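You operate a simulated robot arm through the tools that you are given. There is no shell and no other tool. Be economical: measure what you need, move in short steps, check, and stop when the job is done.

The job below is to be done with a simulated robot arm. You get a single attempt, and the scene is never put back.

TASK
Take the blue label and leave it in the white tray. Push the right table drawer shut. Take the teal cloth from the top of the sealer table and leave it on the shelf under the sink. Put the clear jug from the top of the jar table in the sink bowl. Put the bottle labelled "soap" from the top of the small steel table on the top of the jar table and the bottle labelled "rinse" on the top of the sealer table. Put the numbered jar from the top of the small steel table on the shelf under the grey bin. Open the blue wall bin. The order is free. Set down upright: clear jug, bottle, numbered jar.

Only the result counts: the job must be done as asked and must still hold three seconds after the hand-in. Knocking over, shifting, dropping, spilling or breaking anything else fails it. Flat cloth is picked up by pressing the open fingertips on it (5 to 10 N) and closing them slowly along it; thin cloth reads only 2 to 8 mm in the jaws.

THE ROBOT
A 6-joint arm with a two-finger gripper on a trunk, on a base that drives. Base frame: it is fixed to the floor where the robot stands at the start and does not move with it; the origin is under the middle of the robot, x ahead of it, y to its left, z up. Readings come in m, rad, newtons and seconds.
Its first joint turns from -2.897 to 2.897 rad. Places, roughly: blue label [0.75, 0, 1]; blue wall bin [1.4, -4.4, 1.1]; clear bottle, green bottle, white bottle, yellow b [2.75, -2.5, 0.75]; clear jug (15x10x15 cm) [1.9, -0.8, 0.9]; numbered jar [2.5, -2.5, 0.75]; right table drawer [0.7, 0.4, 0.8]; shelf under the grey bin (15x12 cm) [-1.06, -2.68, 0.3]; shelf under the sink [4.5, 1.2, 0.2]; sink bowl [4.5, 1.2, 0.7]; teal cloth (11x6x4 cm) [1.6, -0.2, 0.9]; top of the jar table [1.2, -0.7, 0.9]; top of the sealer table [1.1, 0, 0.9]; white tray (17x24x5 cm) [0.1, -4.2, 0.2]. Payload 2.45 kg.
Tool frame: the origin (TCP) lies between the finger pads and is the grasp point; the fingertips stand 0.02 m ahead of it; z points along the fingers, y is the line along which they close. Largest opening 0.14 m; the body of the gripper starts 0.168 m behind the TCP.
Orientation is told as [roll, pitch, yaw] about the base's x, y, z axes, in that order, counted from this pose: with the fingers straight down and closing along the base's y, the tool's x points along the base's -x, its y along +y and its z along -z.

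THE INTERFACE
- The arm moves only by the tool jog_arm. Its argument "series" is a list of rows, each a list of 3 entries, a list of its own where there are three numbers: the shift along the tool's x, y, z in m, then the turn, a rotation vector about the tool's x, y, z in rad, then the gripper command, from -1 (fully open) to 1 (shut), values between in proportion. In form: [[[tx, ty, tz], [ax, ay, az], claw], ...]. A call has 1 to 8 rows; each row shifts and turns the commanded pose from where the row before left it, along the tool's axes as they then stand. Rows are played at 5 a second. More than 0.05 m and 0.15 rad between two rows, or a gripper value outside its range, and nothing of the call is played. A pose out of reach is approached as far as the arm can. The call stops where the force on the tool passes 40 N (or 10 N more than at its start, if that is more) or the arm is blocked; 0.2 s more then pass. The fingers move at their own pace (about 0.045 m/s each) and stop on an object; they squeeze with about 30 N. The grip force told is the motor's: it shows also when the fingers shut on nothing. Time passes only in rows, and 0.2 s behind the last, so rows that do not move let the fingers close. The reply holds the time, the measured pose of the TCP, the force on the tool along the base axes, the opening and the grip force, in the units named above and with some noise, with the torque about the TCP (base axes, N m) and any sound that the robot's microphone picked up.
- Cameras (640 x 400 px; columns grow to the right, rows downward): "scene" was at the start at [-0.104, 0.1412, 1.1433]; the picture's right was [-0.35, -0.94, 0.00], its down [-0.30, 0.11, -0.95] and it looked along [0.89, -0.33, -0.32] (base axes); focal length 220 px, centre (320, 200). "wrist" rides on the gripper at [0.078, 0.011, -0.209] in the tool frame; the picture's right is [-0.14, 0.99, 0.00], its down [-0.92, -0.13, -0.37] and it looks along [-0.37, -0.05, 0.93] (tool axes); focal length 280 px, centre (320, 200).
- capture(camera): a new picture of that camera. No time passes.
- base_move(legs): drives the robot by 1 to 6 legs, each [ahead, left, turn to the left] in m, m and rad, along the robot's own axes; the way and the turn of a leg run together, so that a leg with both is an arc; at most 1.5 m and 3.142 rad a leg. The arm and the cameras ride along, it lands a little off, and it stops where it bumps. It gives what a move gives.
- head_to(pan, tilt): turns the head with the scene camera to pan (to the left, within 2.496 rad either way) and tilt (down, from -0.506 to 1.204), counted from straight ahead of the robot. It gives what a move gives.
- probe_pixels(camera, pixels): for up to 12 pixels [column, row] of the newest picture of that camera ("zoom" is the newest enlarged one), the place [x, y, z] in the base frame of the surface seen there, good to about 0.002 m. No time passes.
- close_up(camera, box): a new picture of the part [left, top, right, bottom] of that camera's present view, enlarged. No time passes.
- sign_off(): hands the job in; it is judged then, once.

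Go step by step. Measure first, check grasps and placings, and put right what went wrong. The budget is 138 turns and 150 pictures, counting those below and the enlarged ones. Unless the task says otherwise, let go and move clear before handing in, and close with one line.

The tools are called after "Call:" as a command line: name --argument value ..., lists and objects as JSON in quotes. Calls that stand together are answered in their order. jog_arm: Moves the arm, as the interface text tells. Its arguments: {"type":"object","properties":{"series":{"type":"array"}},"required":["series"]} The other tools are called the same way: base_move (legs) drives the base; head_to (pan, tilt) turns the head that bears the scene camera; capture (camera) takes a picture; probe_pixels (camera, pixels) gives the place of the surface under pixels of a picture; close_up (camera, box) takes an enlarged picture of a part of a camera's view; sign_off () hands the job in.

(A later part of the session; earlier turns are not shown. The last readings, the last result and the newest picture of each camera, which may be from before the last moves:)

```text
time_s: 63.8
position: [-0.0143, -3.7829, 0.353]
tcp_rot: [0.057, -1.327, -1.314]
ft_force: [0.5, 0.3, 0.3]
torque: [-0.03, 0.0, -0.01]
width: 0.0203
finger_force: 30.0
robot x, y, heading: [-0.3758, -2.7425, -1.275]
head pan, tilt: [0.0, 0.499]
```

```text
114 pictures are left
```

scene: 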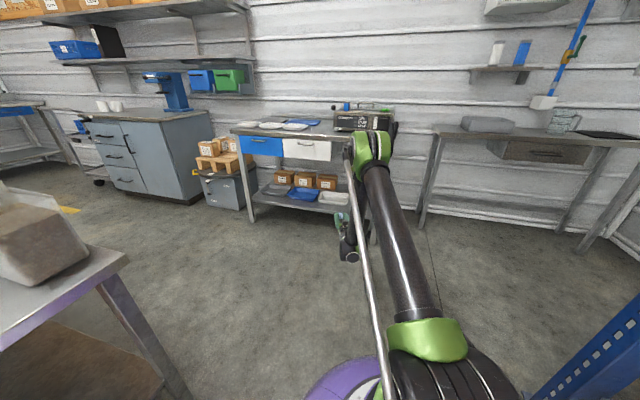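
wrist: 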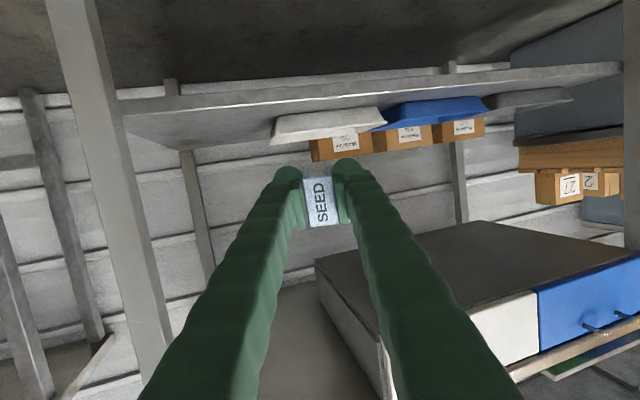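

The elbow (370,145) stands ahead with the forearm hanging. I'll probe where they are relative to the table edge.

Call:
close_up --camera "scene" --box '[280, 120, 440, 280]'

Call:
probe_pixels --camera "scene" --pixels '[[372, 150], [365, 165], [358, 160], [348, 155], [345, 175], [346, 254], [340, 222], [352, 240], [362, 200], [330, 200], [338, 193], [356, 225]]'

```text
2.50 times, centred on (360, 200) of scene
```

zoom: 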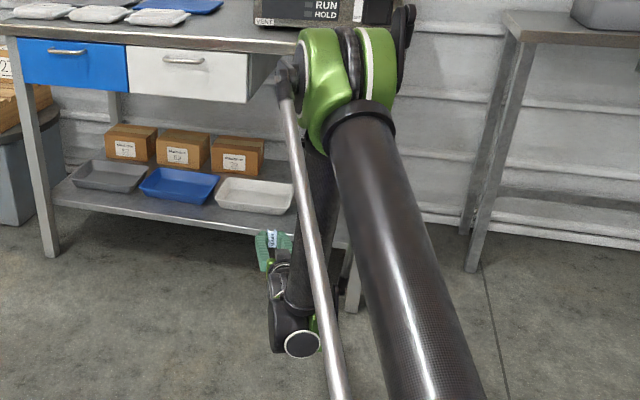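

```text
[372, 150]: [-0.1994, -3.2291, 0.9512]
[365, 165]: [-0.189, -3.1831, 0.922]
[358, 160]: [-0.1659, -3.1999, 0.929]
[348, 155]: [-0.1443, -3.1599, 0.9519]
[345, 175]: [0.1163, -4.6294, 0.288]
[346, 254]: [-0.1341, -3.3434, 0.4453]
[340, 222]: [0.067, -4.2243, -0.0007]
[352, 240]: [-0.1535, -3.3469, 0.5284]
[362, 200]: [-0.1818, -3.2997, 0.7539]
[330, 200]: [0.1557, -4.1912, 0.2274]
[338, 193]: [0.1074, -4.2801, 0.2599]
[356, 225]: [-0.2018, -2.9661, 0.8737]
```

Wrist stays ~0.4 m behind the TCP, so driving in is safe. I drive 0.42 ahead and check.

Call:
base_move --legs '[[0.42, 0.013, 0]]'

Call:
capture --camera "wrist"

Call:
capture --camera "scene"

```text
time_s: 66.4
position: [0.1276, -4.1857, 0.3547]
tcp_rot: [0.059, -1.328, -1.309]
ft_force: [-0.3, -0.8, 0.4]
torque: [-0.03, 0.02, 0.03]
width: 0.0201
finger_force: 29.4
robot x, y, heading: [-0.2363, -3.1489, -1.27]
head pan, tilt: [0.0, 0.499]
```

```text
112 pictures are left
```

wrist: 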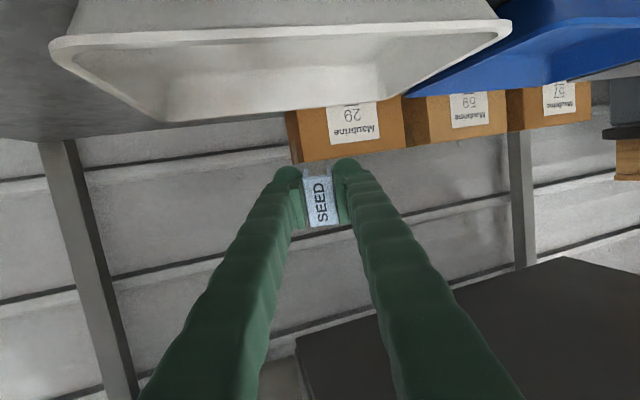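

```text
111 pictures are left
```

scene: 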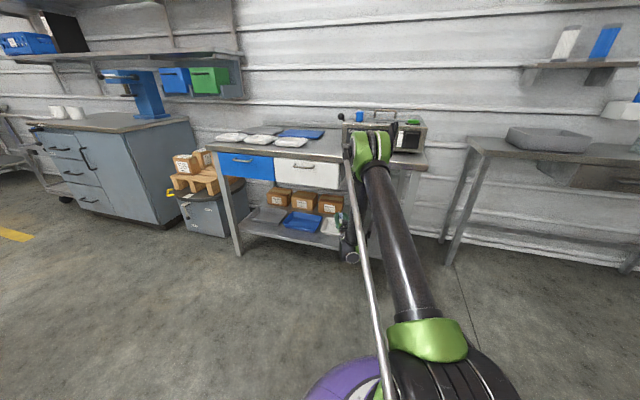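

I'll probe the tray rim in the wrist view to place the drop.

Call:
probe_pixels --camera "wrist" --pixels '[[58, 45], [505, 28], [168, 118], [395, 92], [290, 80], [300, 95], [280, 36], [340, 125], [250, 60]]'

```text
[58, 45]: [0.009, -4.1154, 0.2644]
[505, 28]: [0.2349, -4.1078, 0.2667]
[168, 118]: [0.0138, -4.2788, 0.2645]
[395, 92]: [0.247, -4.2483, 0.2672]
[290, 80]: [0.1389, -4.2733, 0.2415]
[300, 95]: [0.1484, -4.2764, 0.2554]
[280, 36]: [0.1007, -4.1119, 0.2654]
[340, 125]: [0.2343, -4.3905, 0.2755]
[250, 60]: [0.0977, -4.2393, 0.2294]
```

Tray spans y −4.11…−4.28, x 0.01…0.245; the label is right above it. Lower ~0.065 and release.

Call:
jog_arm --series '[[[0.032, 0, 0.008], [0, 0, 0], 1], [[0.032, 0, 0.008], [0, 0, 0], 1], [[0, 0, 0], [0, 0, 0], 1]]'

Call:
capture --camera "wrist"

```text
time_s: 67.2
position: [0.1361, -4.2027, 0.2937]
tcp_rot: [0.058, -1.328, -1.308]
ft_force: [0.3, 0.2, 0.4]
torque: [0.01, -0.01, 0.0]
width: 0.0205
finger_force: 30.2
out of reach, approached as far as the arm can: row 1, 2
robot x, y, heading: [-0.2364, -3.1473, -1.273]
head pan, tilt: [0.0, 0.499]
```

```text
110 pictures are left
```

wrist: 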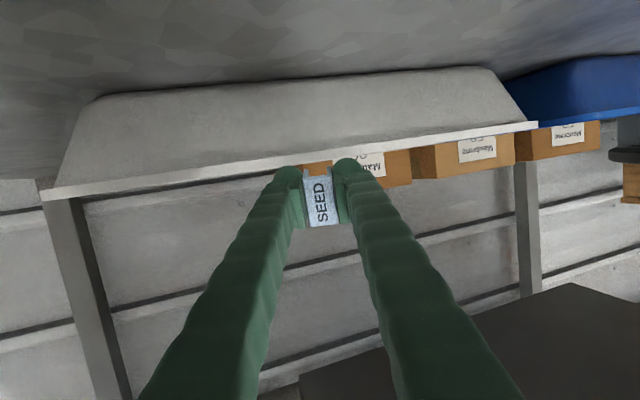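

TCP is at [0.136,−4.203,0.294], inside the tray's outline. Release and back up.

Call:
jog_arm --series '[[[0, 0, 0], [0, 0, 0], 0.5], [[0, 0, 0], [0, 0, 0], 0.4], [[0, 0, 0], [0, 0, 0], 0.4], [[0, 0, 0], [0, 0, 0], 0.4], [[-0.03, 0, -0.008], [0, 0, 0], 0.4], [[-0.03, 0, -0.008], [0, 0, 0], 0.4]]'

Call:
capture --camera "wrist"

```text
time_s: 68.6
position: [0.1348, -4.203, 0.357]
tcp_rot: [0.06, -1.33, -1.308]
ft_force: [-0.2, 0.3, 0.7]
torque: [0.01, -0.01, 0.0]
width: 0.0421
finger_force: 0.0
robot x, y, heading: [-0.2347, -3.1445, -1.27]
head pan, tilt: [0.0, 0.499]
```

```text
109 pictures are left
```

wrist: 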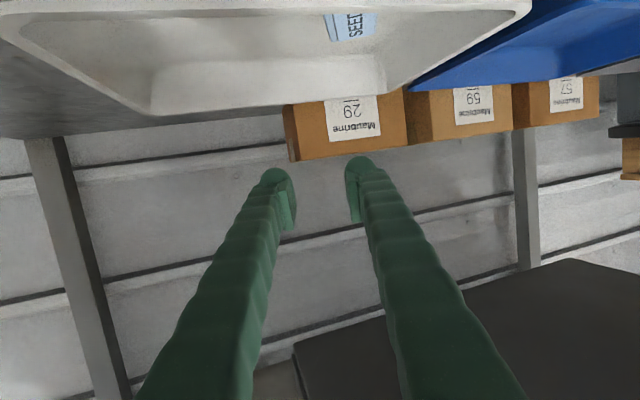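

The label lies in the white tray (350,25). Back out, and zoom on the blue wall bin.

Call:
base_move --legs '[[-0.45, 0, 0]]'

Call:
head_to --pan 0.6 --tilt 0.15

Call:
capture --camera "scene"

```text
time_s: 71.3
position: [0.0109, -3.7651, 0.3566]
tcp_rot: [0.056, -1.327, -1.297]
ft_force: [-0.8, -0.5, -0.4]
torque: [-0.01, -0.01, -0.02]
width: 0.042
finger_force: 0.0
robot x, y, heading: [-0.3703, -2.713, -1.257]
head pan, tilt: [0.0, 0.499]
```

```text
time_s: 72.3
position: [0.0095, -3.7658, 0.3566]
tcp_rot: [0.057, -1.327, -1.297]
ft_force: [-0.6, -0.4, 0.7]
torque: [-0.02, 0.01, 0.0]
width: 0.0421
finger_force: 0.1
robot x, y, heading: [-0.3734, -2.7155, -1.258]
head pan, tilt: [0.6, 0.15]
```

```text
108 pictures are left
```

scene: 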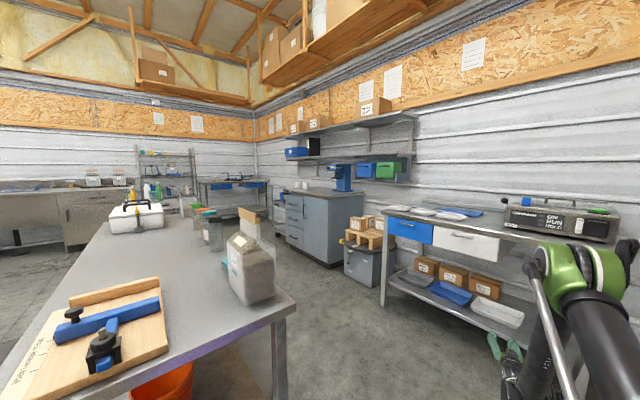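

Call:
close_up --camera "scene" --box '[310, 130, 430, 220]'

Call:
probe_pixels --camera "scene" --pixels '[[365, 163], [357, 163], [374, 164], [366, 178], [385, 165], [340, 185], [400, 130], [360, 195], [308, 215], [320, 255], [385, 215], [345, 265]]'

Call:
close_up --camera "scene" --box '[100, 170, 300, 310]'

```text
4.44 times, centred on (370, 175) of scene
```

zoom: 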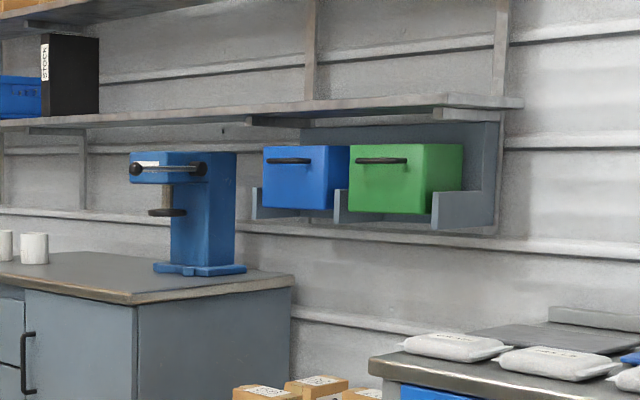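

```text
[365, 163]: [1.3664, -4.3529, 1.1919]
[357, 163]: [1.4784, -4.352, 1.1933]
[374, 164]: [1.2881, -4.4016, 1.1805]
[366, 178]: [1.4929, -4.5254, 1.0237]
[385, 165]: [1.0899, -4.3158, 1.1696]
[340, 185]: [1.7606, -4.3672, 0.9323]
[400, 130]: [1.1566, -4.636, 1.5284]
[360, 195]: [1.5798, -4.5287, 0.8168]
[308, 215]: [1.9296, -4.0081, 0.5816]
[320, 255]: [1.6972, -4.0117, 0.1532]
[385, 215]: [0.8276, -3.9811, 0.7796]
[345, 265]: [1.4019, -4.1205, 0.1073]
```

```text
2.86 times, centred on (200, 240) of scene
```

zoom: 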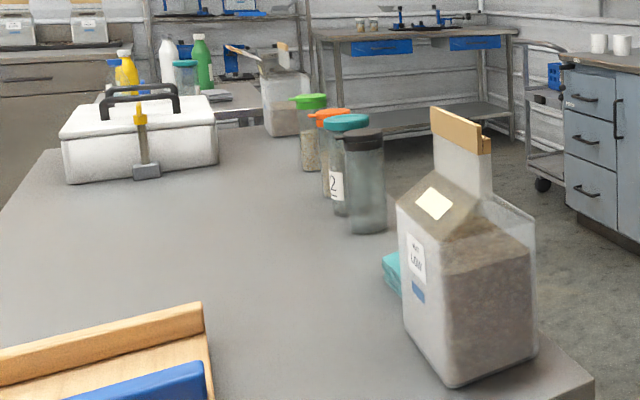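

The blue wall bin has a bar handle at about [1.37…1.48, −4.35, 1.19]; it likely tips out. First raise the arm in the clear.

Call:
jog_arm --series '[[[-0.0407, 0, -0.0227], [0, 0, 0], 1], [[-0.0407, 0, -0.0227], [0, 0, 0], 1], [[-0.0407, 0, -0.0227], [0, 0, 0], 1], [[-0.0407, 0, -0.0227], [0, 0, 0], 1], [[-0.0407, 0, -0.0227], [0, 0, 0], 1], [[-0.0407, 0, -0.0227], [0, 0, 0], 1], [[-0.0407, 0, -0.0227], [0, 0, 0], 1], [[-0.0407, 0, -0.0227], [0, 0, 0], 1]]'

Call:
jog_arm --series '[[[-0.0407, 0, -0.0227], [0, 0, 0], 1], [[-0.0407, 0, -0.0227], [0, 0, 0], 1], [[-0.0407, 0, -0.0227], [0, 0, 0], 1], [[-0.0407, 0, -0.0227], [0, 0, 0], 1], [[-0.0407, 0, -0.0227], [0, 0, 0], 1], [[-0.0407, 0, -0.0227], [0, 0, 0], 1], [[-0.0407, 0, -0.0227], [0, 0, 0], 1], [[-0.0407, 0, -0.0227], [0, 0, 0], 1]]'

Call:
base_move --legs '[[0.25, 0, 0]]'

```text
time_s: 74.1
position: [-0.0278, -3.674, 0.7166]
tcp_rot: [0.059, -1.329, -1.299]
ft_force: [0.1, -0.4, -0.2]
torque: [0.03, 0.01, -0.01]
width: 0.0001
finger_force: 28.9
robot x, y, heading: [-0.3697, -2.7151, -1.26]
head pan, tilt: [0.6, 0.15]
```

```text
time_s: 75.9
position: [-0.0623, -3.5809, 1.0756]
tcp_rot: [0.06, -1.328, -1.298]
ft_force: [0.8, -0.5, 0.6]
torque: [0.0, 0.02, -0.02]
width: 0.0002
finger_force: 29.5
robot x, y, heading: [-0.3748, -2.7182, -1.264]
head pan, tilt: [0.6, 0.15]
```

```text
time_s: 77.8
position: [0.0138, -3.8219, 1.0745]
tcp_rot: [0.058, -1.328, -1.298]
ft_force: [0.5, -0.7, 0.4]
torque: [-0.01, 0.0, 0.0]
width: 0.0
finger_force: 29.6
robot x, y, heading: [-0.2959, -2.9572, -1.258]
head pan, tilt: [0.6, 0.15]
```

Turn left in steps and strafe to the middle of the aisle (y≈−3.36), then drive along +x.

Call:
base_move --legs '[[0, 0, 0.66], [0.226, -0.33, 0], [0, 0, 0.6], [1.5, 0, 0]]'

Call:
head_to --pan -1.0 --tilt 0.2

Call:
capture --camera "scene"

```text
time_s: 90.7
position: [2.1344, -3.3473, 1.0758]
tcp_rot: [0.059, -1.328, -0.048]
ft_force: [0.4, 1.7, -0.6]
torque: [-0.05, -0.01, 0.01]
width: 0.0
finger_force: 29.4
robot x, y, heading: [1.2101, -3.3686, -0.012]
head pan, tilt: [0.6, 0.15]
```

```text
time_s: 92.4
position: [2.1342, -3.3472, 1.0752]
tcp_rot: [0.06, -1.328, -0.051]
ft_force: [0.1, 0.8, 0.2]
torque: [0.04, 0.01, 0.02]
width: 0.0
finger_force: 29.4
robot x, y, heading: [1.2132, -3.3674, -0.014]
head pan, tilt: [-1.0, 0.201]
```

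```text
105 pictures are left
```

scene: 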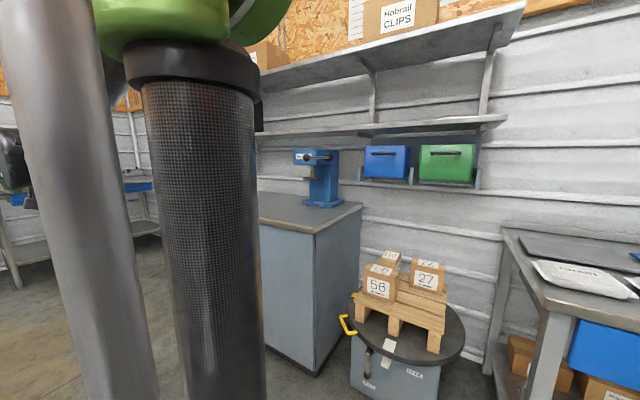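

Call:
close_up --camera "scene" --box '[350, 130, 490, 200]'

Call:
probe_pixels --camera "scene" --pixels '[[374, 153], [384, 152], [394, 152], [385, 148], [385, 165], [385, 178], [366, 165], [408, 165], [382, 184], [430, 265], [390, 255], [420, 122]]'

```text
4.57 times, centred on (420, 165) of scene
```

zoom: 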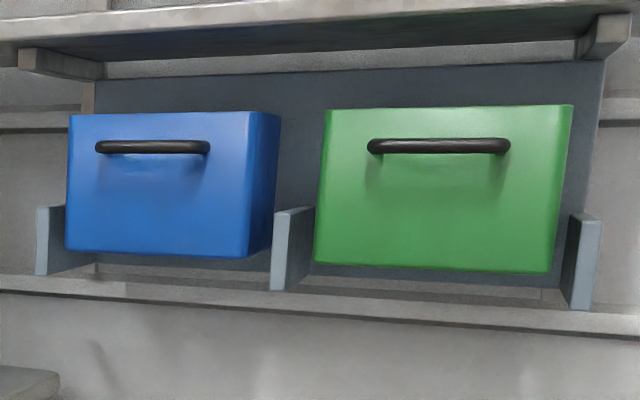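

```text
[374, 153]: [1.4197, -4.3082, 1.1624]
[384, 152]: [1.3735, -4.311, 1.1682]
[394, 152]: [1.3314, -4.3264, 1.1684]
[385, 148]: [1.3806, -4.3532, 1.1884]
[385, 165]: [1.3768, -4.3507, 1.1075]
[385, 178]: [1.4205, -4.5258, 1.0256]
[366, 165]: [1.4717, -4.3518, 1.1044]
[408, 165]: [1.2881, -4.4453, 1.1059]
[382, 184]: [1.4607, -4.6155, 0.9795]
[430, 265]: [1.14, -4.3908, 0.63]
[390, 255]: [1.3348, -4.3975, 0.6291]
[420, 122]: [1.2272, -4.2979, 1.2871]
```

Handle bar centre: x≈1.377, y≈−4.318, z≈1.167; bin face at y −4.352. I position the base at (1.344, −3.22) facing −y.

Call:
base_move --legs '[[0.131, 0.15, 0], [0, 0, -1.557]]'

Call:
jog_arm --series '[[[-0.043, 0, -0.011], [0, 0, 0], 1], [[-0.043, 0, -0.011], [0, 0, 0], 1], [[0, 0, 0], [0, -0.122, 0], -0.2], [[0, 0, 0], [0, -0.122, 0], -0.2], [[0, 0, 0], [0, 0, 0.15], -0.2], [[0, 0, 0], [0, 0, 0.15], -0.2], [[0, 0, 0], [0, 0, 0.15], -0.2], [[0, 0, 0], [0, 0, 0.15], -0.2]]'

Call:
jog_arm --series '[[[0, 0, 0], [0, 0, 0.15], -0.2], [[0, 0, 0], [0, 0, 0.15], -0.2], [[0, 0, 0], [0, 0, 0.15], -0.2], [[0, 0, 0], [0, 0, 0.15], -0.2], [[0, 0, 0], [0, 0, 0.15], -0.2], [[0, 0, 0], [0, 0, 0.15], -0.2], [[0, 0, 0], [0, 0, 0.07], -0.2], [[0, 0, 0], [0, 0, 0], -0.2]]'

Call:
capture --camera "wrist"

```text
time_s: 97.8
position: [1.3607, -4.1399, 1.0746]
tcp_rot: [0.061, -1.329, -1.626]
ft_force: [0.4, -0.1, -0.6]
torque: [0.0, -0.03, -0.04]
width: 0.0002
finger_force: 29.4
robot x, y, heading: [1.3466, -3.2205, -1.584]
head pan, tilt: [-1.0, 0.201]
```

```text
time_s: 99.6
position: [1.357, -4.1389, 1.1661]
tcp_rot: [1.553, -1.026, -3.134]
ft_force: [-0.4, -0.5, 0.9]
torque: [-0.01, 0.03, 0.0]
width: 0.0844
finger_force: 0.1
out of reach, approached as far as the arm can: row 5
robot x, y, heading: [1.3472, -3.223, -1.588]
head pan, tilt: [-1.0, 0.201]
```

```text
time_s: 101.4
position: [1.3566, -4.1377, 1.1652]
tcp_rot: [1.561, -0.058, 3.134]
ft_force: [0.3, 1.1, 0.5]
torque: [0.0, 0.04, 0.04]
width: 0.084
finger_force: 0.1
robot x, y, heading: [1.3479, -3.2189, -1.589]
head pan, tilt: [-1.0, 0.201]
```

```text
103 pictures are left
```

wrist: 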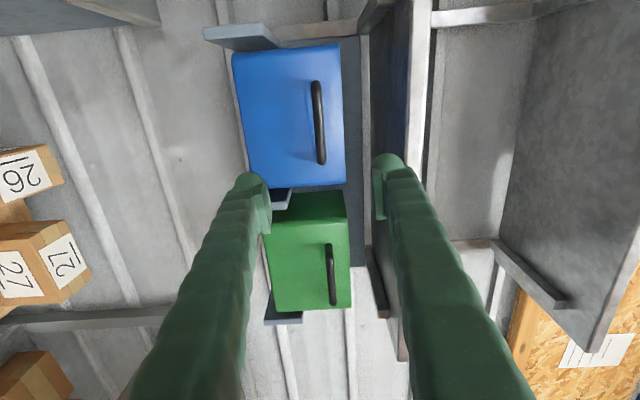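

Fingers now close vertically, and the blue handle is at (318,120). Probe it precisely.

Call:
probe_pixels --camera "wrist" --pixels '[[316, 90], [318, 120], [322, 155], [300, 120], [330, 120], [323, 122], [313, 122]]'

```text
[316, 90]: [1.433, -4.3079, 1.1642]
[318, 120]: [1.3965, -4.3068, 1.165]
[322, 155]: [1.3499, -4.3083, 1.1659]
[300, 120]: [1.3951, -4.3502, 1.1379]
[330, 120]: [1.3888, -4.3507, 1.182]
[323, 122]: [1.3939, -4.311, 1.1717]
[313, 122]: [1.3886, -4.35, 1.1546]
```

Drive 0.13 ahead, then finish with the arm around the bar.

Call:
base_move --legs '[[0.13, 0.02, 0]]'

Call:
capture --camera "wrist"

Call:
probe_pixels --camera "wrist" --pixels '[[320, 120], [320, 140], [322, 160], [318, 150], [326, 150]]'

```text
time_s: 102.7
position: [1.3726, -4.2688, 1.1663]
tcp_rot: [1.561, -0.059, 3.132]
ft_force: [-0.8, 0.4, 0.0]
torque: [-0.01, 0.03, -0.02]
width: 0.0842
finger_force: 0.0
robot x, y, heading: [1.3628, -3.3539, -1.588]
head pan, tilt: [-1.0, 0.201]
```

```text
102 pictures are left
```

wrist: 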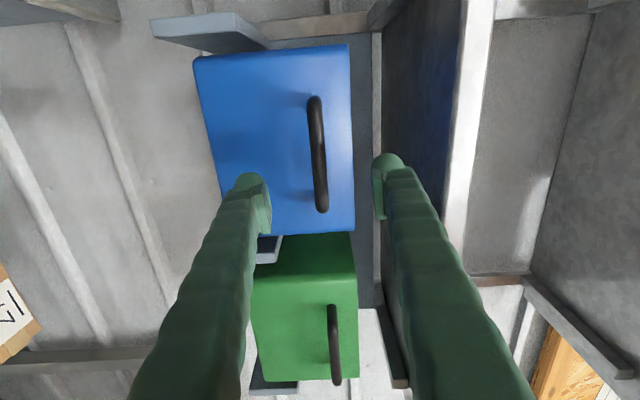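

```text
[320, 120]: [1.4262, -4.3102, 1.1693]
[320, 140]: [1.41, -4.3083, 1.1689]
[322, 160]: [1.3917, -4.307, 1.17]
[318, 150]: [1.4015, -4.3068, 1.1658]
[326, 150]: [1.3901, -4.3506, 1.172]
```

Call:
jog_arm --series '[[[0.006, 0, 0.02], [0, 0, 0], -0.2], [[0.006, 0.001, 0.022], [0, 0, 0], 0.2], [[0, 0, 0], [0, 0, 0], 0.6], [[0, 0, 0], [0, 0, 0], 1], [[0, 0, 0], [0, 0, 0], 1], [[0, 0, 0], [0, 0, 0], 1], [[0, 0, 0], [0, 0, 0], 1]]'

Call:
capture --camera "wrist"

```text
time_s: 104.3
position: [1.3846, -4.3103, 1.1657]
tcp_rot: [1.562, -0.06, 3.132]
ft_force: [0.5, -1.4, 1.1]
torque: [0.05, -0.96, 0.0]
width: 0.012
finger_force: 38.2
robot x, y, heading: [1.3619, -3.3483, -1.591]
head pan, tilt: [-1.0, 0.201]
```

```text
101 pictures are left
```

wrist: 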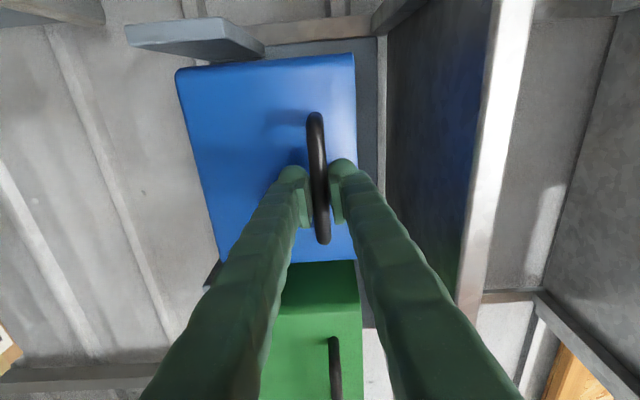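

The bar is gripped (12 mm). Pull gently outward and read forces.

Call:
jog_arm --series '[[[0, 0, -0.01], [0, 0, 0], 1], [[0, 0, -0.01], [0, 0, 0], 1], [[0, 0, -0.01], [0, 0, 0], 1], [[0, 0, 0], [0, 0, 0], 1]]'

Call:
capture --camera "wrist"

Call:
capture --camera "scene"

```text
time_s: 104.7
position: [1.3838, -4.3051, 1.1616]
tcp_rot: [1.559, -0.057, 3.131]
ft_force: [1.6, -20.5, -30.3]
torque: [0.16, -1.11, 0.1]
width: 0.0118
finger_force: 39.0
robot x, y, heading: [1.3625, -3.3515, -1.59]
head pan, tilt: [-1.0, 0.201]
stopped in row 2: the force on the tool passed its limit at 49 N (the readings are from after the stop); the commanded pose is now the measured one
```

```text
100 pictures are left
```

wrist: 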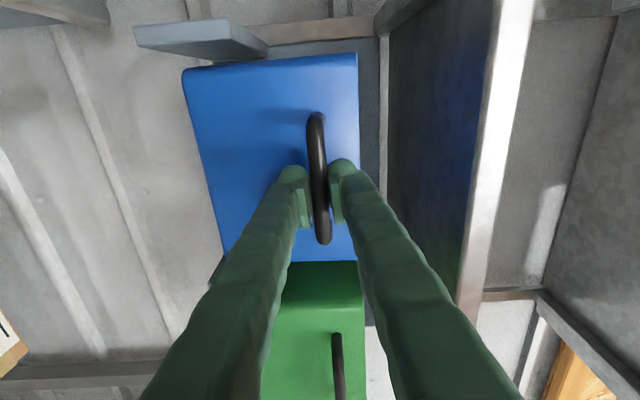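

```text
99 pictures are left
```

scene: 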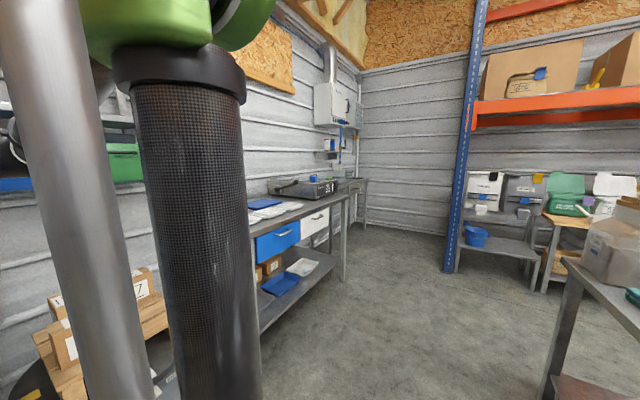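

The bin moves along an arc (force −20 y, −30 z points to a pivot below and behind). I follow an arc: outward and down in small steps.

Call:
jog_arm --series '[[[0, -0.004, 0], [0, 0, 0], 1], [[0, -0.0086, -0.0113], [0, 0, 0], 1], [[0, -0.0097, -0.0104], [0, 0, 0], 1], [[0, 0, 0], [0, 0, 0], 1]]'

```text
time_s: 105.7
position: [1.3839, -4.2839, 1.1409]
tcp_rot: [1.558, -0.059, 3.133]
ft_force: [5.5, -30.2, -19.2]
torque: [-0.03, -1.18, 0.42]
width: 0.0111
finger_force: 38.3
robot x, y, heading: [1.3652, -3.3526, -1.592]
head pan, tilt: [-1.0, 0.201]
```

Call:
jog_arm --series '[[[0, -0.01, -0.004], [0, 0, 0], 1], [[0, -0.01, -0.006], [0, 0, 0], 1], [[0, -0.01, -0.006], [0, 0, 0], 1], [[0, 0, 0], [0, 0, 0], 1]]'

Call:
capture --camera "wrist"

```text
time_s: 106.7
position: [1.3832, -4.2652, 1.1109]
tcp_rot: [1.558, -0.06, 3.132]
ft_force: [11.9, -20.9, -6.6]
torque: [-0.02, -1.16, 0.44]
width: 0.0113
finger_force: 38.4
robot x, y, heading: [1.3625, -3.345, -1.589]
head pan, tilt: [-1.0, 0.201]
```

```text
98 pictures are left
```

wrist: 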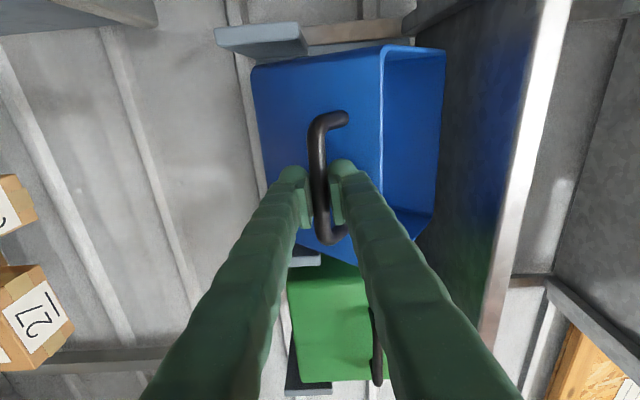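

The bin is tipping open (blue interior visible at 410,130). Continue to the stop.

Call:
jog_arm --series '[[[0, -0.01, -0.003], [0, 0, 0], 1], [[0, -0.01, -0.002], [0, 0, 0], 1], [[0, -0.01, -0.001], [0, 0, 0], 1], [[0, -0.01, 0.0], [0, 0, 0], 1], [[0, 0, 0], [0, 0, 0], 1]]'

Call:
capture --camera "wrist"

```text
time_s: 107.1
position: [1.3836, -4.2629, 1.1061]
tcp_rot: [1.56, -0.058, 3.133]
ft_force: [3.2, -6.4, 7.6]
torque: [-0.03, -1.26, 0.13]
width: 0.0114
finger_force: 38.4
robot x, y, heading: [1.3656, -3.3485, -1.593]
head pan, tilt: [-1.0, 0.201]
stopped in row 1: the force on the tool passed its limit at 61 N (the readings are from after the stop); the commanded pose is now the measured one
```

```text
97 pictures are left
```

wrist: 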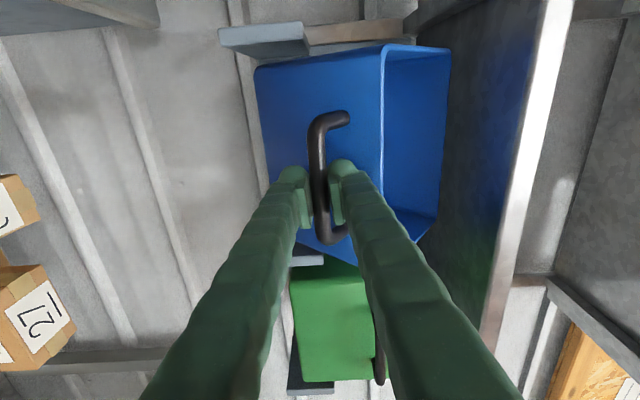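

A sharp 61 N suggests the end stop. One more gentle attempt to confirm.

Call:
jog_arm --series '[[[0, -0.005, -0.003], [0, 0, 0], 1], [[0, 0, 0], [0, 0, 0], 1]]'

```text
time_s: 107.4
position: [1.3829, -4.264, 1.1068]
tcp_rot: [1.56, -0.057, 3.133]
ft_force: [0.8, -2.1, 13.3]
torque: [-0.01, -1.21, -0.05]
width: 0.0114
finger_force: 38.0
robot x, y, heading: [1.3595, -3.3498, -1.59]
head pan, tilt: [-1.0, 0.201]
stopped in row 1: the force on the tool passed its limit at 55 N (the readings are from after the stop); the commanded pose is now the measured one
```

It is at the stop. Release and back off, then check it stays open.

Call:
jog_arm --series '[[[0, 0, 0], [0, 0, 0], 0.6], [[0, 0, 0], [0, 0, 0], 0.3], [[0, 0, 0], [0, 0, 0], 0.2], [[0, 0, -0.03], [0, 0, 0], 0.2], [[0, 0, -0.05], [0, 0, 0], 0.2], [[0, 0, -0.05], [0, 0, 0], 0.2], [[0, 0, 0], [0, 0, 0], 0.2]]'

Call:
capture --camera "wrist"

```text
time_s: 109.0
position: [1.3851, -4.1347, 1.1071]
tcp_rot: [1.562, -0.058, 3.135]
ft_force: [0.0, -0.3, -0.3]
torque: [0.03, 0.01, -0.02]
width: 0.0561
finger_force: 0.2
robot x, y, heading: [1.3629, -3.3535, -1.588]
head pan, tilt: [-1.0, 0.201]
```

```text
96 pictures are left
```

wrist: 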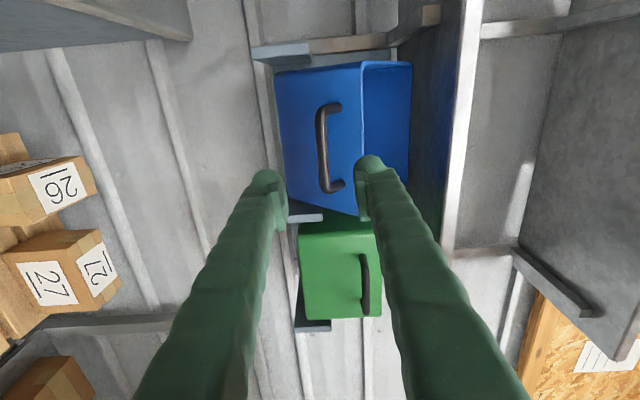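

The bin stays open. Back off and turn the tool to point down again.

Call:
base_move --legs '[[-0.14, 0, 0]]'

Call:
jog_arm --series '[[[0, 0, 0], [0, 0, -0.15], 0.2], [[0, 0, 0], [0, 0, -0.15], 0.2], [[0, 0, 0], [0, 0, -0.15], 0.2], [[0, 0, 0], [0, 0, -0.15], 0.2], [[0, 0, 0], [0, 0, -0.15], 0.2], [[0, 0, 0], [0, 0, -0.15], 0.2], [[0, 0, 0], [0, 0, -0.15], 0.2], [[0, 0, 0], [0, 0, -0.15], 0.2]]'

Call:
jog_arm --series '[[[0, 0, 0], [0, 0, -0.15], 0.2], [[0, 0, 0], [0, 0, -0.15], 0.2], [[0, 0, 0], [0, 0.15, -0.07], 0.2], [[0, 0, 0], [0, 0.15, 0], 0.2], [[0, 0, 0], [0, 0.15, 0], 0.2], [[0, 0, 0], [0, 0.15, 0], 0.2], [[0, 0, 0], [0, 0.15, 0], 0.2], [[0, 0, 0], [0, 0.15, 0], 0.2]]'

Call:
jog_arm --series '[[[0, 0, 0], [0, 0.15, 0], 0.2], [[0, 0, 0], [0, 0.15, 0], 0.2], [[0, 0, 0], [0, 0.15, 0], 0.2], [[0, 0, 0], [0, 0.15, 0], 0.2], [[0, 0, 0], [0, 0.071, 0], 0.2], [[0, 0, 0], [0, 0, 0], 0.2]]'

Call:
head_to --pan 1.5 --tilt 0.35

Call:
capture --camera "scene"

```text
time_s: 110.3
position: [1.3856, -3.9958, 1.1074]
tcp_rot: [1.56, -0.059, 3.13]
ft_force: [0.7, -0.3, -0.9]
torque: [-0.01, -0.01, 0.0]
width: 0.0562
finger_force: 0.1
robot x, y, heading: [1.368, -3.2143, -1.594]
head pan, tilt: [-1.0, 0.201]
```

```text
time_s: 112.2
position: [1.3847, -3.9966, 1.1071]
tcp_rot: [1.538, -1.26, -3.119]
ft_force: [-0.4, 0.6, -0.2]
torque: [-0.02, 0.0, 0.0]
width: 0.0557
finger_force: 0.0
robot x, y, heading: [1.3668, -3.2082, -1.597]
head pan, tilt: [-1.0, 0.201]
```

```text
refused: row 3 steps farther than a row can; nothing moved
```

```text
time_s: 113.5
position: [1.3749, -3.9969, 1.1067]
tcp_rot: [0.517, -0.905, -2.035]
ft_force: [-0.2, 0.1, 0.6]
torque: [-0.02, -0.02, 0.02]
width: 0.0561
finger_force: 0.1
out of reach, approached as far as the arm can: row 1
robot x, y, heading: [1.3647, -3.2121, -1.592]
head pan, tilt: [-1.0, 0.201]
```

```text
time_s: 115.8
position: [1.376, -3.9959, 1.1052]
tcp_rot: [0.518, -0.906, -2.035]
ft_force: [-0.7, 0.3, 0.4]
torque: [0.02, 0.0, 0.01]
width: 0.0561
finger_force: 0.0
robot x, y, heading: [1.366, -3.2118, -1.594]
head pan, tilt: [1.499, 0.351]
```

```text
95 pictures are left
```

scene: 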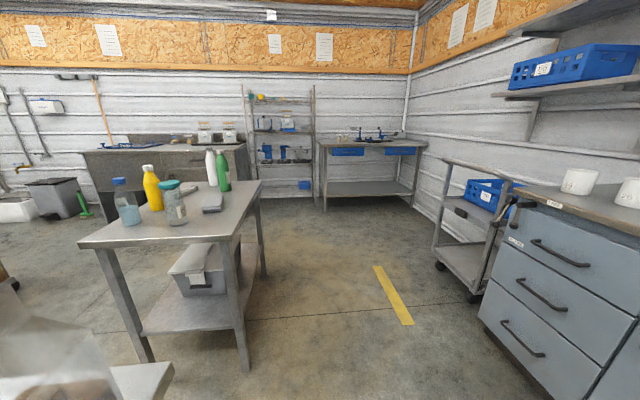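

Part of the rotation was refused, so I compute the remaining turn as one rotation and apply it; also zoom on the small steel table's bottles (120–225,150–225).

Call:
jog_arm --series '[[[0, 0, 0], [0.0493, 0.127, -0.0238], 0.2], [[0, 0, 0], [0.0493, 0.127, -0.0238], 0.2], [[0, 0, 0], [0.0493, 0.127, -0.0238], 0.2], [[0, 0, 0], [0.0493, 0.127, -0.0238], 0.2], [[0, 0, 0], [0.0493, 0.127, -0.0238], 0.2], [[0, 0, 0], [0.0493, 0.127, -0.0238], 0.2], [[0, 0, 0], [0.0493, 0.127, -0.0238], 0.2], [[0, 0, 0], [0, 0, 0], 0.2]]'

Call:
close_up --camera "scene" --box '[70, 140, 270, 260]'

Call:
probe_pixels --camera "scene" --pixels '[[127, 208], [152, 190], [175, 208], [211, 170], [223, 172], [80, 243], [240, 240], [260, 182], [212, 203], [175, 185], [145, 350], [243, 360]]'

```text
time_s: 117.6
position: [1.3751, -3.9963, 1.1061]
tcp_rot: [-0.061, -0.068, -1.634]
ft_force: [0.5, -0.4, 0.6]
torque: [-0.01, 0.01, 0.0]
width: 0.056
finger_force: 0.0
robot x, y, heading: [1.3665, -3.2072, -1.596]
head pan, tilt: [1.499, 0.351]
```

```text
3.20 times, centred on (170, 200) of scene
```

zoom: 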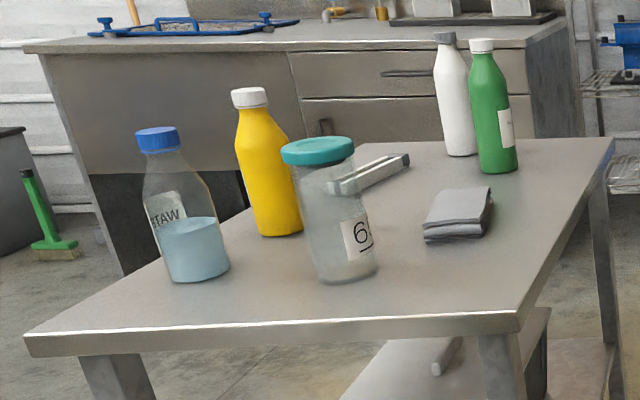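

```text
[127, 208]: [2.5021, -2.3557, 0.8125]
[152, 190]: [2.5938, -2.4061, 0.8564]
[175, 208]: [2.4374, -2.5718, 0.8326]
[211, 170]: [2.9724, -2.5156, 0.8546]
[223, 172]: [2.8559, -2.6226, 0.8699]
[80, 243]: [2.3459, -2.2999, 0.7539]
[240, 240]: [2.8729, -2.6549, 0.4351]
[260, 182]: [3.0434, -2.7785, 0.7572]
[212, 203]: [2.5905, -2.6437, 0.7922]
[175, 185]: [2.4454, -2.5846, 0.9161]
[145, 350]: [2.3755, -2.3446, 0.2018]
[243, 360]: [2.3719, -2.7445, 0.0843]
```

The numbered jar has the teal lid (zoom 330,210); labels of yellow, white and green bottles must be read. I drive around to the table's south side.

Call:
jog_arm --series '[[[0, 0, -0.03], [-0.061, 0.068, -0.038], 0.2], [[0, 0, -0.03], [0, 0, 0], 0.2]]'

Call:
base_move --legs '[[0, 0, 1.596], [1.25, -0.2, 0], [0, 0, 1.571]]'

Call:
head_to --pan -0.2 --tilt 0.4

Call:
capture --camera "scene"

Call:
capture --camera "wrist"

```text
time_s: 118.2
position: [1.3792, -3.9948, 1.1672]
tcp_rot: [0.002, 0.0, -1.601]
ft_force: [0.6, 0.5, 0.7]
torque: [-0.02, 0.02, 0.01]
width: 0.056
finger_force: 0.0
robot x, y, heading: [1.3637, -3.2119, -1.59]
head pan, tilt: [1.499, 0.351]
```

```text
time_s: 132.3
position: [2.574, -2.5983, 1.1675]
tcp_rot: [0.002, 0.0, 1.599]
ft_force: [-0.5, -0.2, 0.2]
torque: [-0.01, -0.02, 0.01]
width: 0.056
finger_force: 0.1
robot x, y, heading: [2.6292, -3.382, 1.607]
head pan, tilt: [1.499, 0.351]
```

```text
time_s: 134.1
position: [2.5743, -2.5985, 1.1671]
tcp_rot: [0.002, 0.001, 1.599]
ft_force: [-0.2, -0.2, 0.5]
torque: [0.01, 0.0, -0.01]
width: 0.056
finger_force: 0.1
robot x, y, heading: [2.6313, -3.3814, 1.609]
head pan, tilt: [-0.201, 0.4]
```

```text
93 pictures are left
```

scene: 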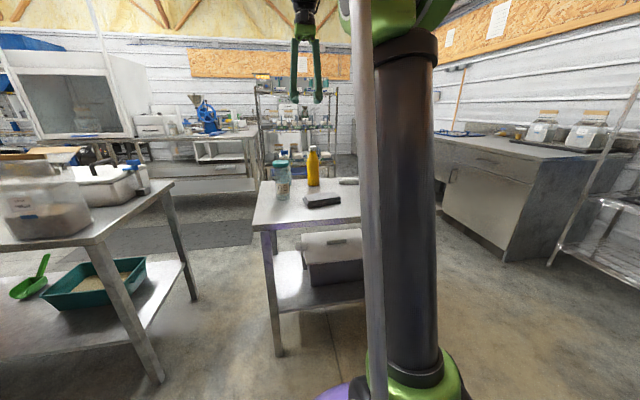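

```text
92 pictures are left
```

wrist: 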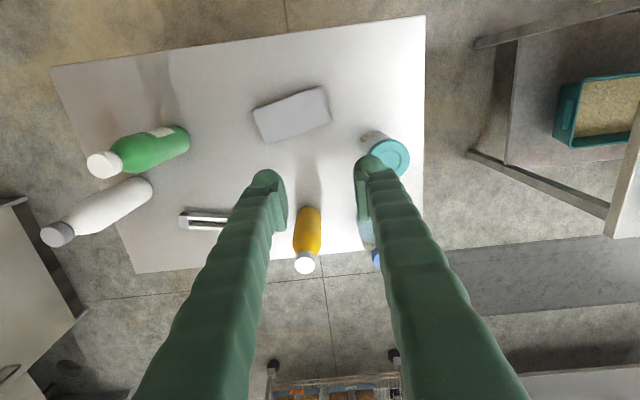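

Call:
close_up --camera "wrist" --box '[30, 90, 230, 260]'

Call:
close_up --camera "scene" --box '[260, 130, 360, 220]'

Call:
probe_pixels --camera "wrist" --pixels '[[388, 158], [380, 158], [400, 160], [305, 264], [55, 235], [102, 165], [375, 258], [290, 115], [205, 220], [424, 20], [55, 70], [137, 270]]'

```text
2.35 times, centred on (130, 175) of wrist
```

zoom: 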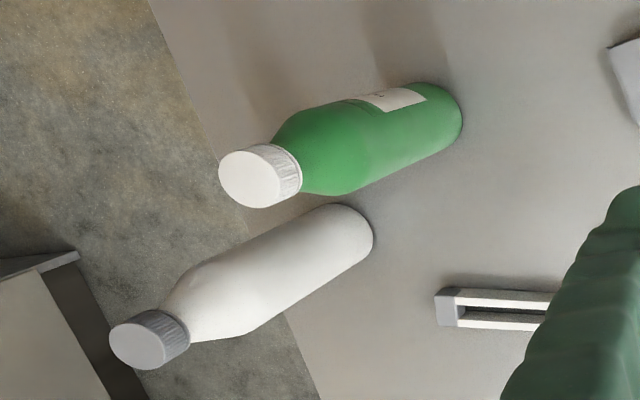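

```text
4.44 times, centred on (310, 175) of scene
```

zoom: 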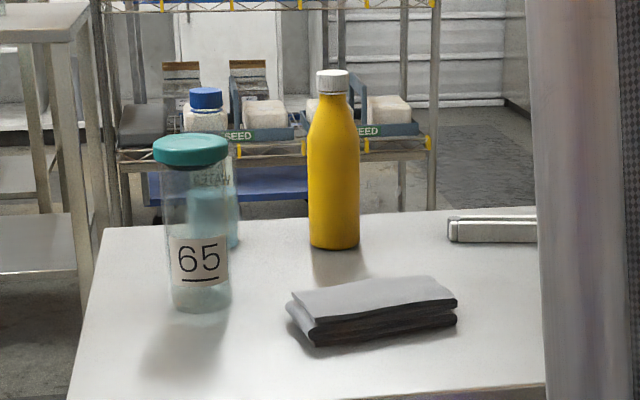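

```text
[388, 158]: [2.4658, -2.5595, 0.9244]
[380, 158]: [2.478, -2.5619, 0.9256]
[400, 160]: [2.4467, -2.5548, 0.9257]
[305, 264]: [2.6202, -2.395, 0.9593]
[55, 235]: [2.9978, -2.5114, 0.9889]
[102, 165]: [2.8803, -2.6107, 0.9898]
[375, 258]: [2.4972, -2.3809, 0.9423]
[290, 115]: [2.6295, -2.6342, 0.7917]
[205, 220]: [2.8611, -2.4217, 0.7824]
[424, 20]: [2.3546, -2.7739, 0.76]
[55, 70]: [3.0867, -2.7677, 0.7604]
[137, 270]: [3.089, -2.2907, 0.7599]
```

Jar 65 is the numbered jar. Green's label faces −y; yellow's and white's face elsewhere. Check free space to the east before moving there.

Call:
probe_pixels --camera "scene" --pixels '[[505, 262], [445, 215], [560, 265], [600, 160], [460, 330], [250, 165], [193, 300], [240, 195], [445, 140]]'

```text
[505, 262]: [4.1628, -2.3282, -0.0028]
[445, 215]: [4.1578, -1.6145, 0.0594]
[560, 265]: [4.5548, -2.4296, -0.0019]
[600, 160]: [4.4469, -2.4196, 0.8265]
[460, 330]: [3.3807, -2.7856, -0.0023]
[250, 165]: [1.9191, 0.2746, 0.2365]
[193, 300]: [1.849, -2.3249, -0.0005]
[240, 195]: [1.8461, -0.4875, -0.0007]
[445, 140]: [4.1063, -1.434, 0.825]
```

East aisle is free (x 3.1–4.15). Drive there to read labels.

Call:
base_move --legs '[[0, -0.45, 0]]'

Call:
head_to --pan 0.35 --tilt 0.4

Call:
close_up --camera "scene" --box '[220, 100, 420, 260]'

Call:
base_move --legs '[[0, -0.5, 0], [0.75, 0, 0]]'

Call:
head_to --pan 1.4 --tilt 0.4

Call:
capture --camera "scene"

```text
time_s: 136.8
position: [3.0211, -2.5817, 1.1666]
tcp_rot: [0.002, 0.0, 1.599]
ft_force: [0.1, 0.7, 0.1]
torque: [0.03, 0.02, 0.02]
width: 0.0558
finger_force: 0.0
robot x, y, heading: [3.0766, -3.3666, 1.605]
head pan, tilt: [-0.201, 0.4]
```

```text
time_s: 137.8
position: [3.0206, -2.5813, 1.1666]
tcp_rot: [0.003, 0.0, 1.598]
ft_force: [0.7, -0.5, -0.7]
torque: [0.0, -0.01, 0.01]
width: 0.0557
finger_force: 0.1
robot x, y, heading: [3.0801, -3.3641, 1.604]
head pan, tilt: [0.351, 0.4]
```

```text
2.50 times, centred on (320, 180) of scene
```

zoom: 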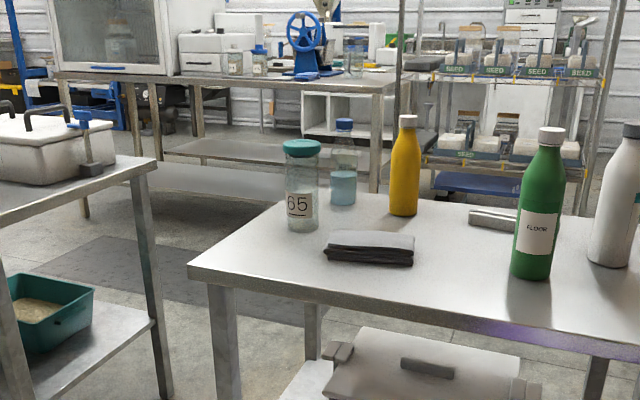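

```text
time_s: 144.3
position: [3.5058, -1.8225, 1.1674]
tcp_rot: [0.001, -0.001, 1.595]
ft_force: [-0.5, 0.2, 0.3]
torque: [0.0, -0.02, 0.01]
width: 0.0563
finger_force: 0.1
robot x, y, heading: [3.56, -2.6049, 1.603]
head pan, tilt: [0.351, 0.4]
```

```text
time_s: 145.7
position: [3.5059, -1.8237, 1.1681]
tcp_rot: [0.003, -0.001, 1.594]
ft_force: [1.0, -0.7, 0.2]
torque: [0.02, 0.03, 0.01]
width: 0.056
finger_force: 0.1
robot x, y, heading: [3.5613, -2.6061, 1.604]
head pan, tilt: [1.4, 0.4]
```

```text
88 pictures are left
```

scene: 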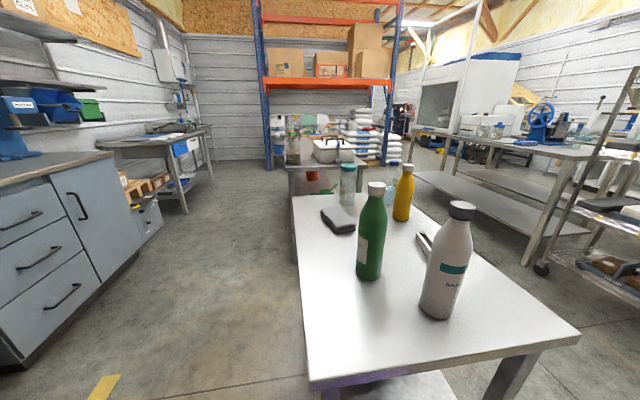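

Green reads FLOOR. Zoom on white and yellow.

Call:
close_up --camera "scene" --box '[415, 195, 485, 325]'

Call:
close_up --camera "scene" --box '[380, 155, 430, 225]'

Call:
close_up --camera "scene" --box '[400, 70, 640, 250]'

```text
3.08 times, centred on (450, 260) of scene
```

zoom: 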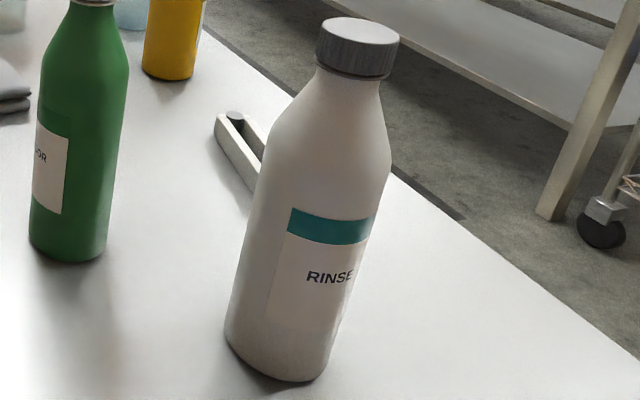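

```text
5.71 times, centred on (405, 190) of scene
```

zoom: 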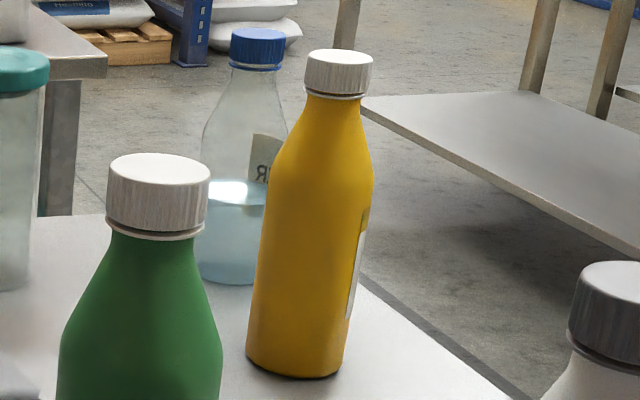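

```text
2.22 times, centred on (520, 160) of scene
```

zoom: 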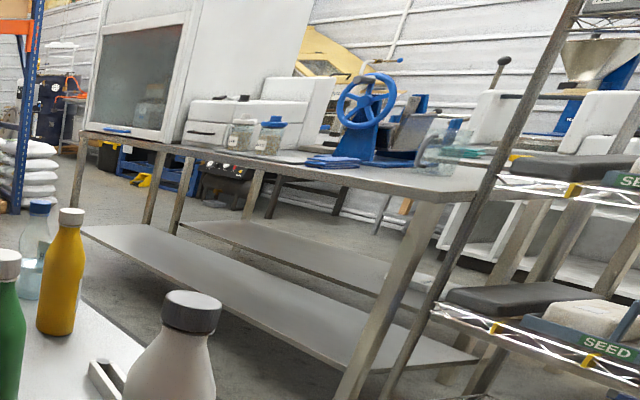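

White reads RINSE; clear is WATER, green FLOOR, so yellow should be SOAP (I'll verify when passing). Measure the rinse bottle and the aisle to the north.

Call:
probe_pixels --camera "scene" --pixels '[[462, 209], [440, 285], [462, 250], [541, 268], [520, 262], [630, 250], [435, 160], [375, 188], [403, 167], [580, 155], [415, 172], [440, 310]]'

Call:
head_to --pan 0.55 --tilt 0.35

Call:
capture --camera "scene"

```text
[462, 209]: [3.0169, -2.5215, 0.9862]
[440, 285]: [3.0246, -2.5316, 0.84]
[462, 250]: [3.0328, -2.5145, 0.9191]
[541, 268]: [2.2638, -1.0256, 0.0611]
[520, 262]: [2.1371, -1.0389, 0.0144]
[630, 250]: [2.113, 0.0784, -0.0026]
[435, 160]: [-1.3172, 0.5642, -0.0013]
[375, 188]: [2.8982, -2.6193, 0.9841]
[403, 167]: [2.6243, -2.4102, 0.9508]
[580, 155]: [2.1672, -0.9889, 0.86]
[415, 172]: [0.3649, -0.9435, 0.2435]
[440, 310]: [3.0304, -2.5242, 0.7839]
```

```text
time_s: 146.8
position: [3.5051, -1.8238, 1.1665]
tcp_rot: [0.003, 0.0, 1.593]
ft_force: [-0.2, 0.4, 0.2]
torque: [0.01, -0.04, 0.01]
width: 0.0561
finger_force: 0.1
robot x, y, heading: [3.5579, -2.6059, 1.604]
head pan, tilt: [0.55, 0.351]
```

```text
84 pictures are left
```

scene: 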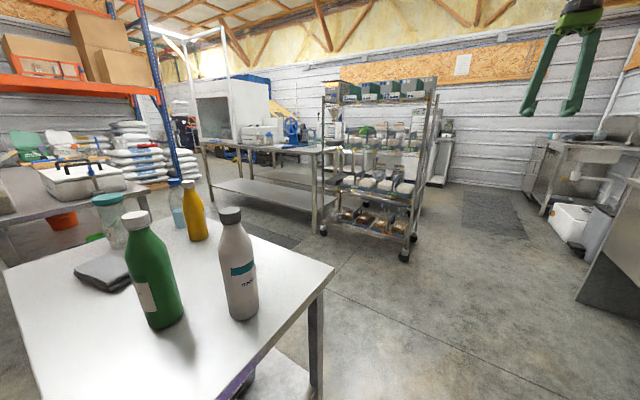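

Rinse bottle axis ≈(2.998,−2.515), top 0.989. I place the base east of it, facing west, with the TCP above.

Call:
base_move --legs '[[0.0835, -0.227, 0], [0, 0, 1.501]]'

Call:
jog_arm --series '[[[0, 0, 0], [0, 0, 0], -1], [[0, 0, 0], [0, 0, 0], -1], [[0, 0, 0], [0, 0, 0], -1], [[0, 0, 0], [0, 0, 0], -1], [[0, 0, 0], [0, 0, 0], -1]]'

Call:
capture --camera "wrist"

```text
time_s: 152.3
position: [2.9947, -2.5392, 1.1663]
tcp_rot: [0.003, 0.0, 3.127]
ft_force: [-0.3, -0.1, 0.7]
torque: [0.0, -0.03, -0.01]
width: 0.0559
finger_force: 0.1
robot x, y, heading: [3.7767, -2.5142, 3.138]
head pan, tilt: [0.55, 0.351]
```

```text
time_s: 153.5
position: [2.9939, -2.5386, 1.1669]
tcp_rot: [0.003, -0.002, 3.128]
ft_force: [0.3, 0.2, 0.2]
torque: [0.03, -0.01, 0.0]
width: 0.1401
finger_force: 0.1
robot x, y, heading: [3.7735, -2.5141, 3.135]
head pan, tilt: [0.55, 0.351]
```

```text
83 pictures are left
```

wrist: 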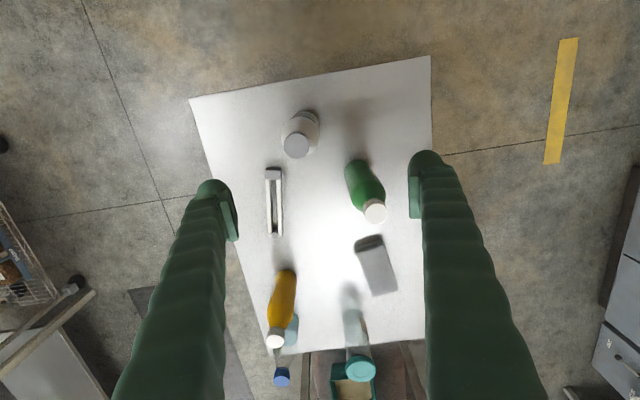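

Call:
probe_pixels --camera "wrist" --pixels '[[296, 146], [288, 146], [305, 146], [296, 137], [296, 154], [375, 212], [308, 118], [274, 340], [360, 370], [318, 130]]'

```text
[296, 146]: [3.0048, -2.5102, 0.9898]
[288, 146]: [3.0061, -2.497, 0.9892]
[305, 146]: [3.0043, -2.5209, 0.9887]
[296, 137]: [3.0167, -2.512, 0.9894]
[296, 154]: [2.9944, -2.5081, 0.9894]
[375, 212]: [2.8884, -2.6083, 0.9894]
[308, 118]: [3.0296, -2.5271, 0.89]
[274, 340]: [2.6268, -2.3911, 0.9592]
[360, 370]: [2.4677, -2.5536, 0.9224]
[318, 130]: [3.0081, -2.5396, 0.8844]
```

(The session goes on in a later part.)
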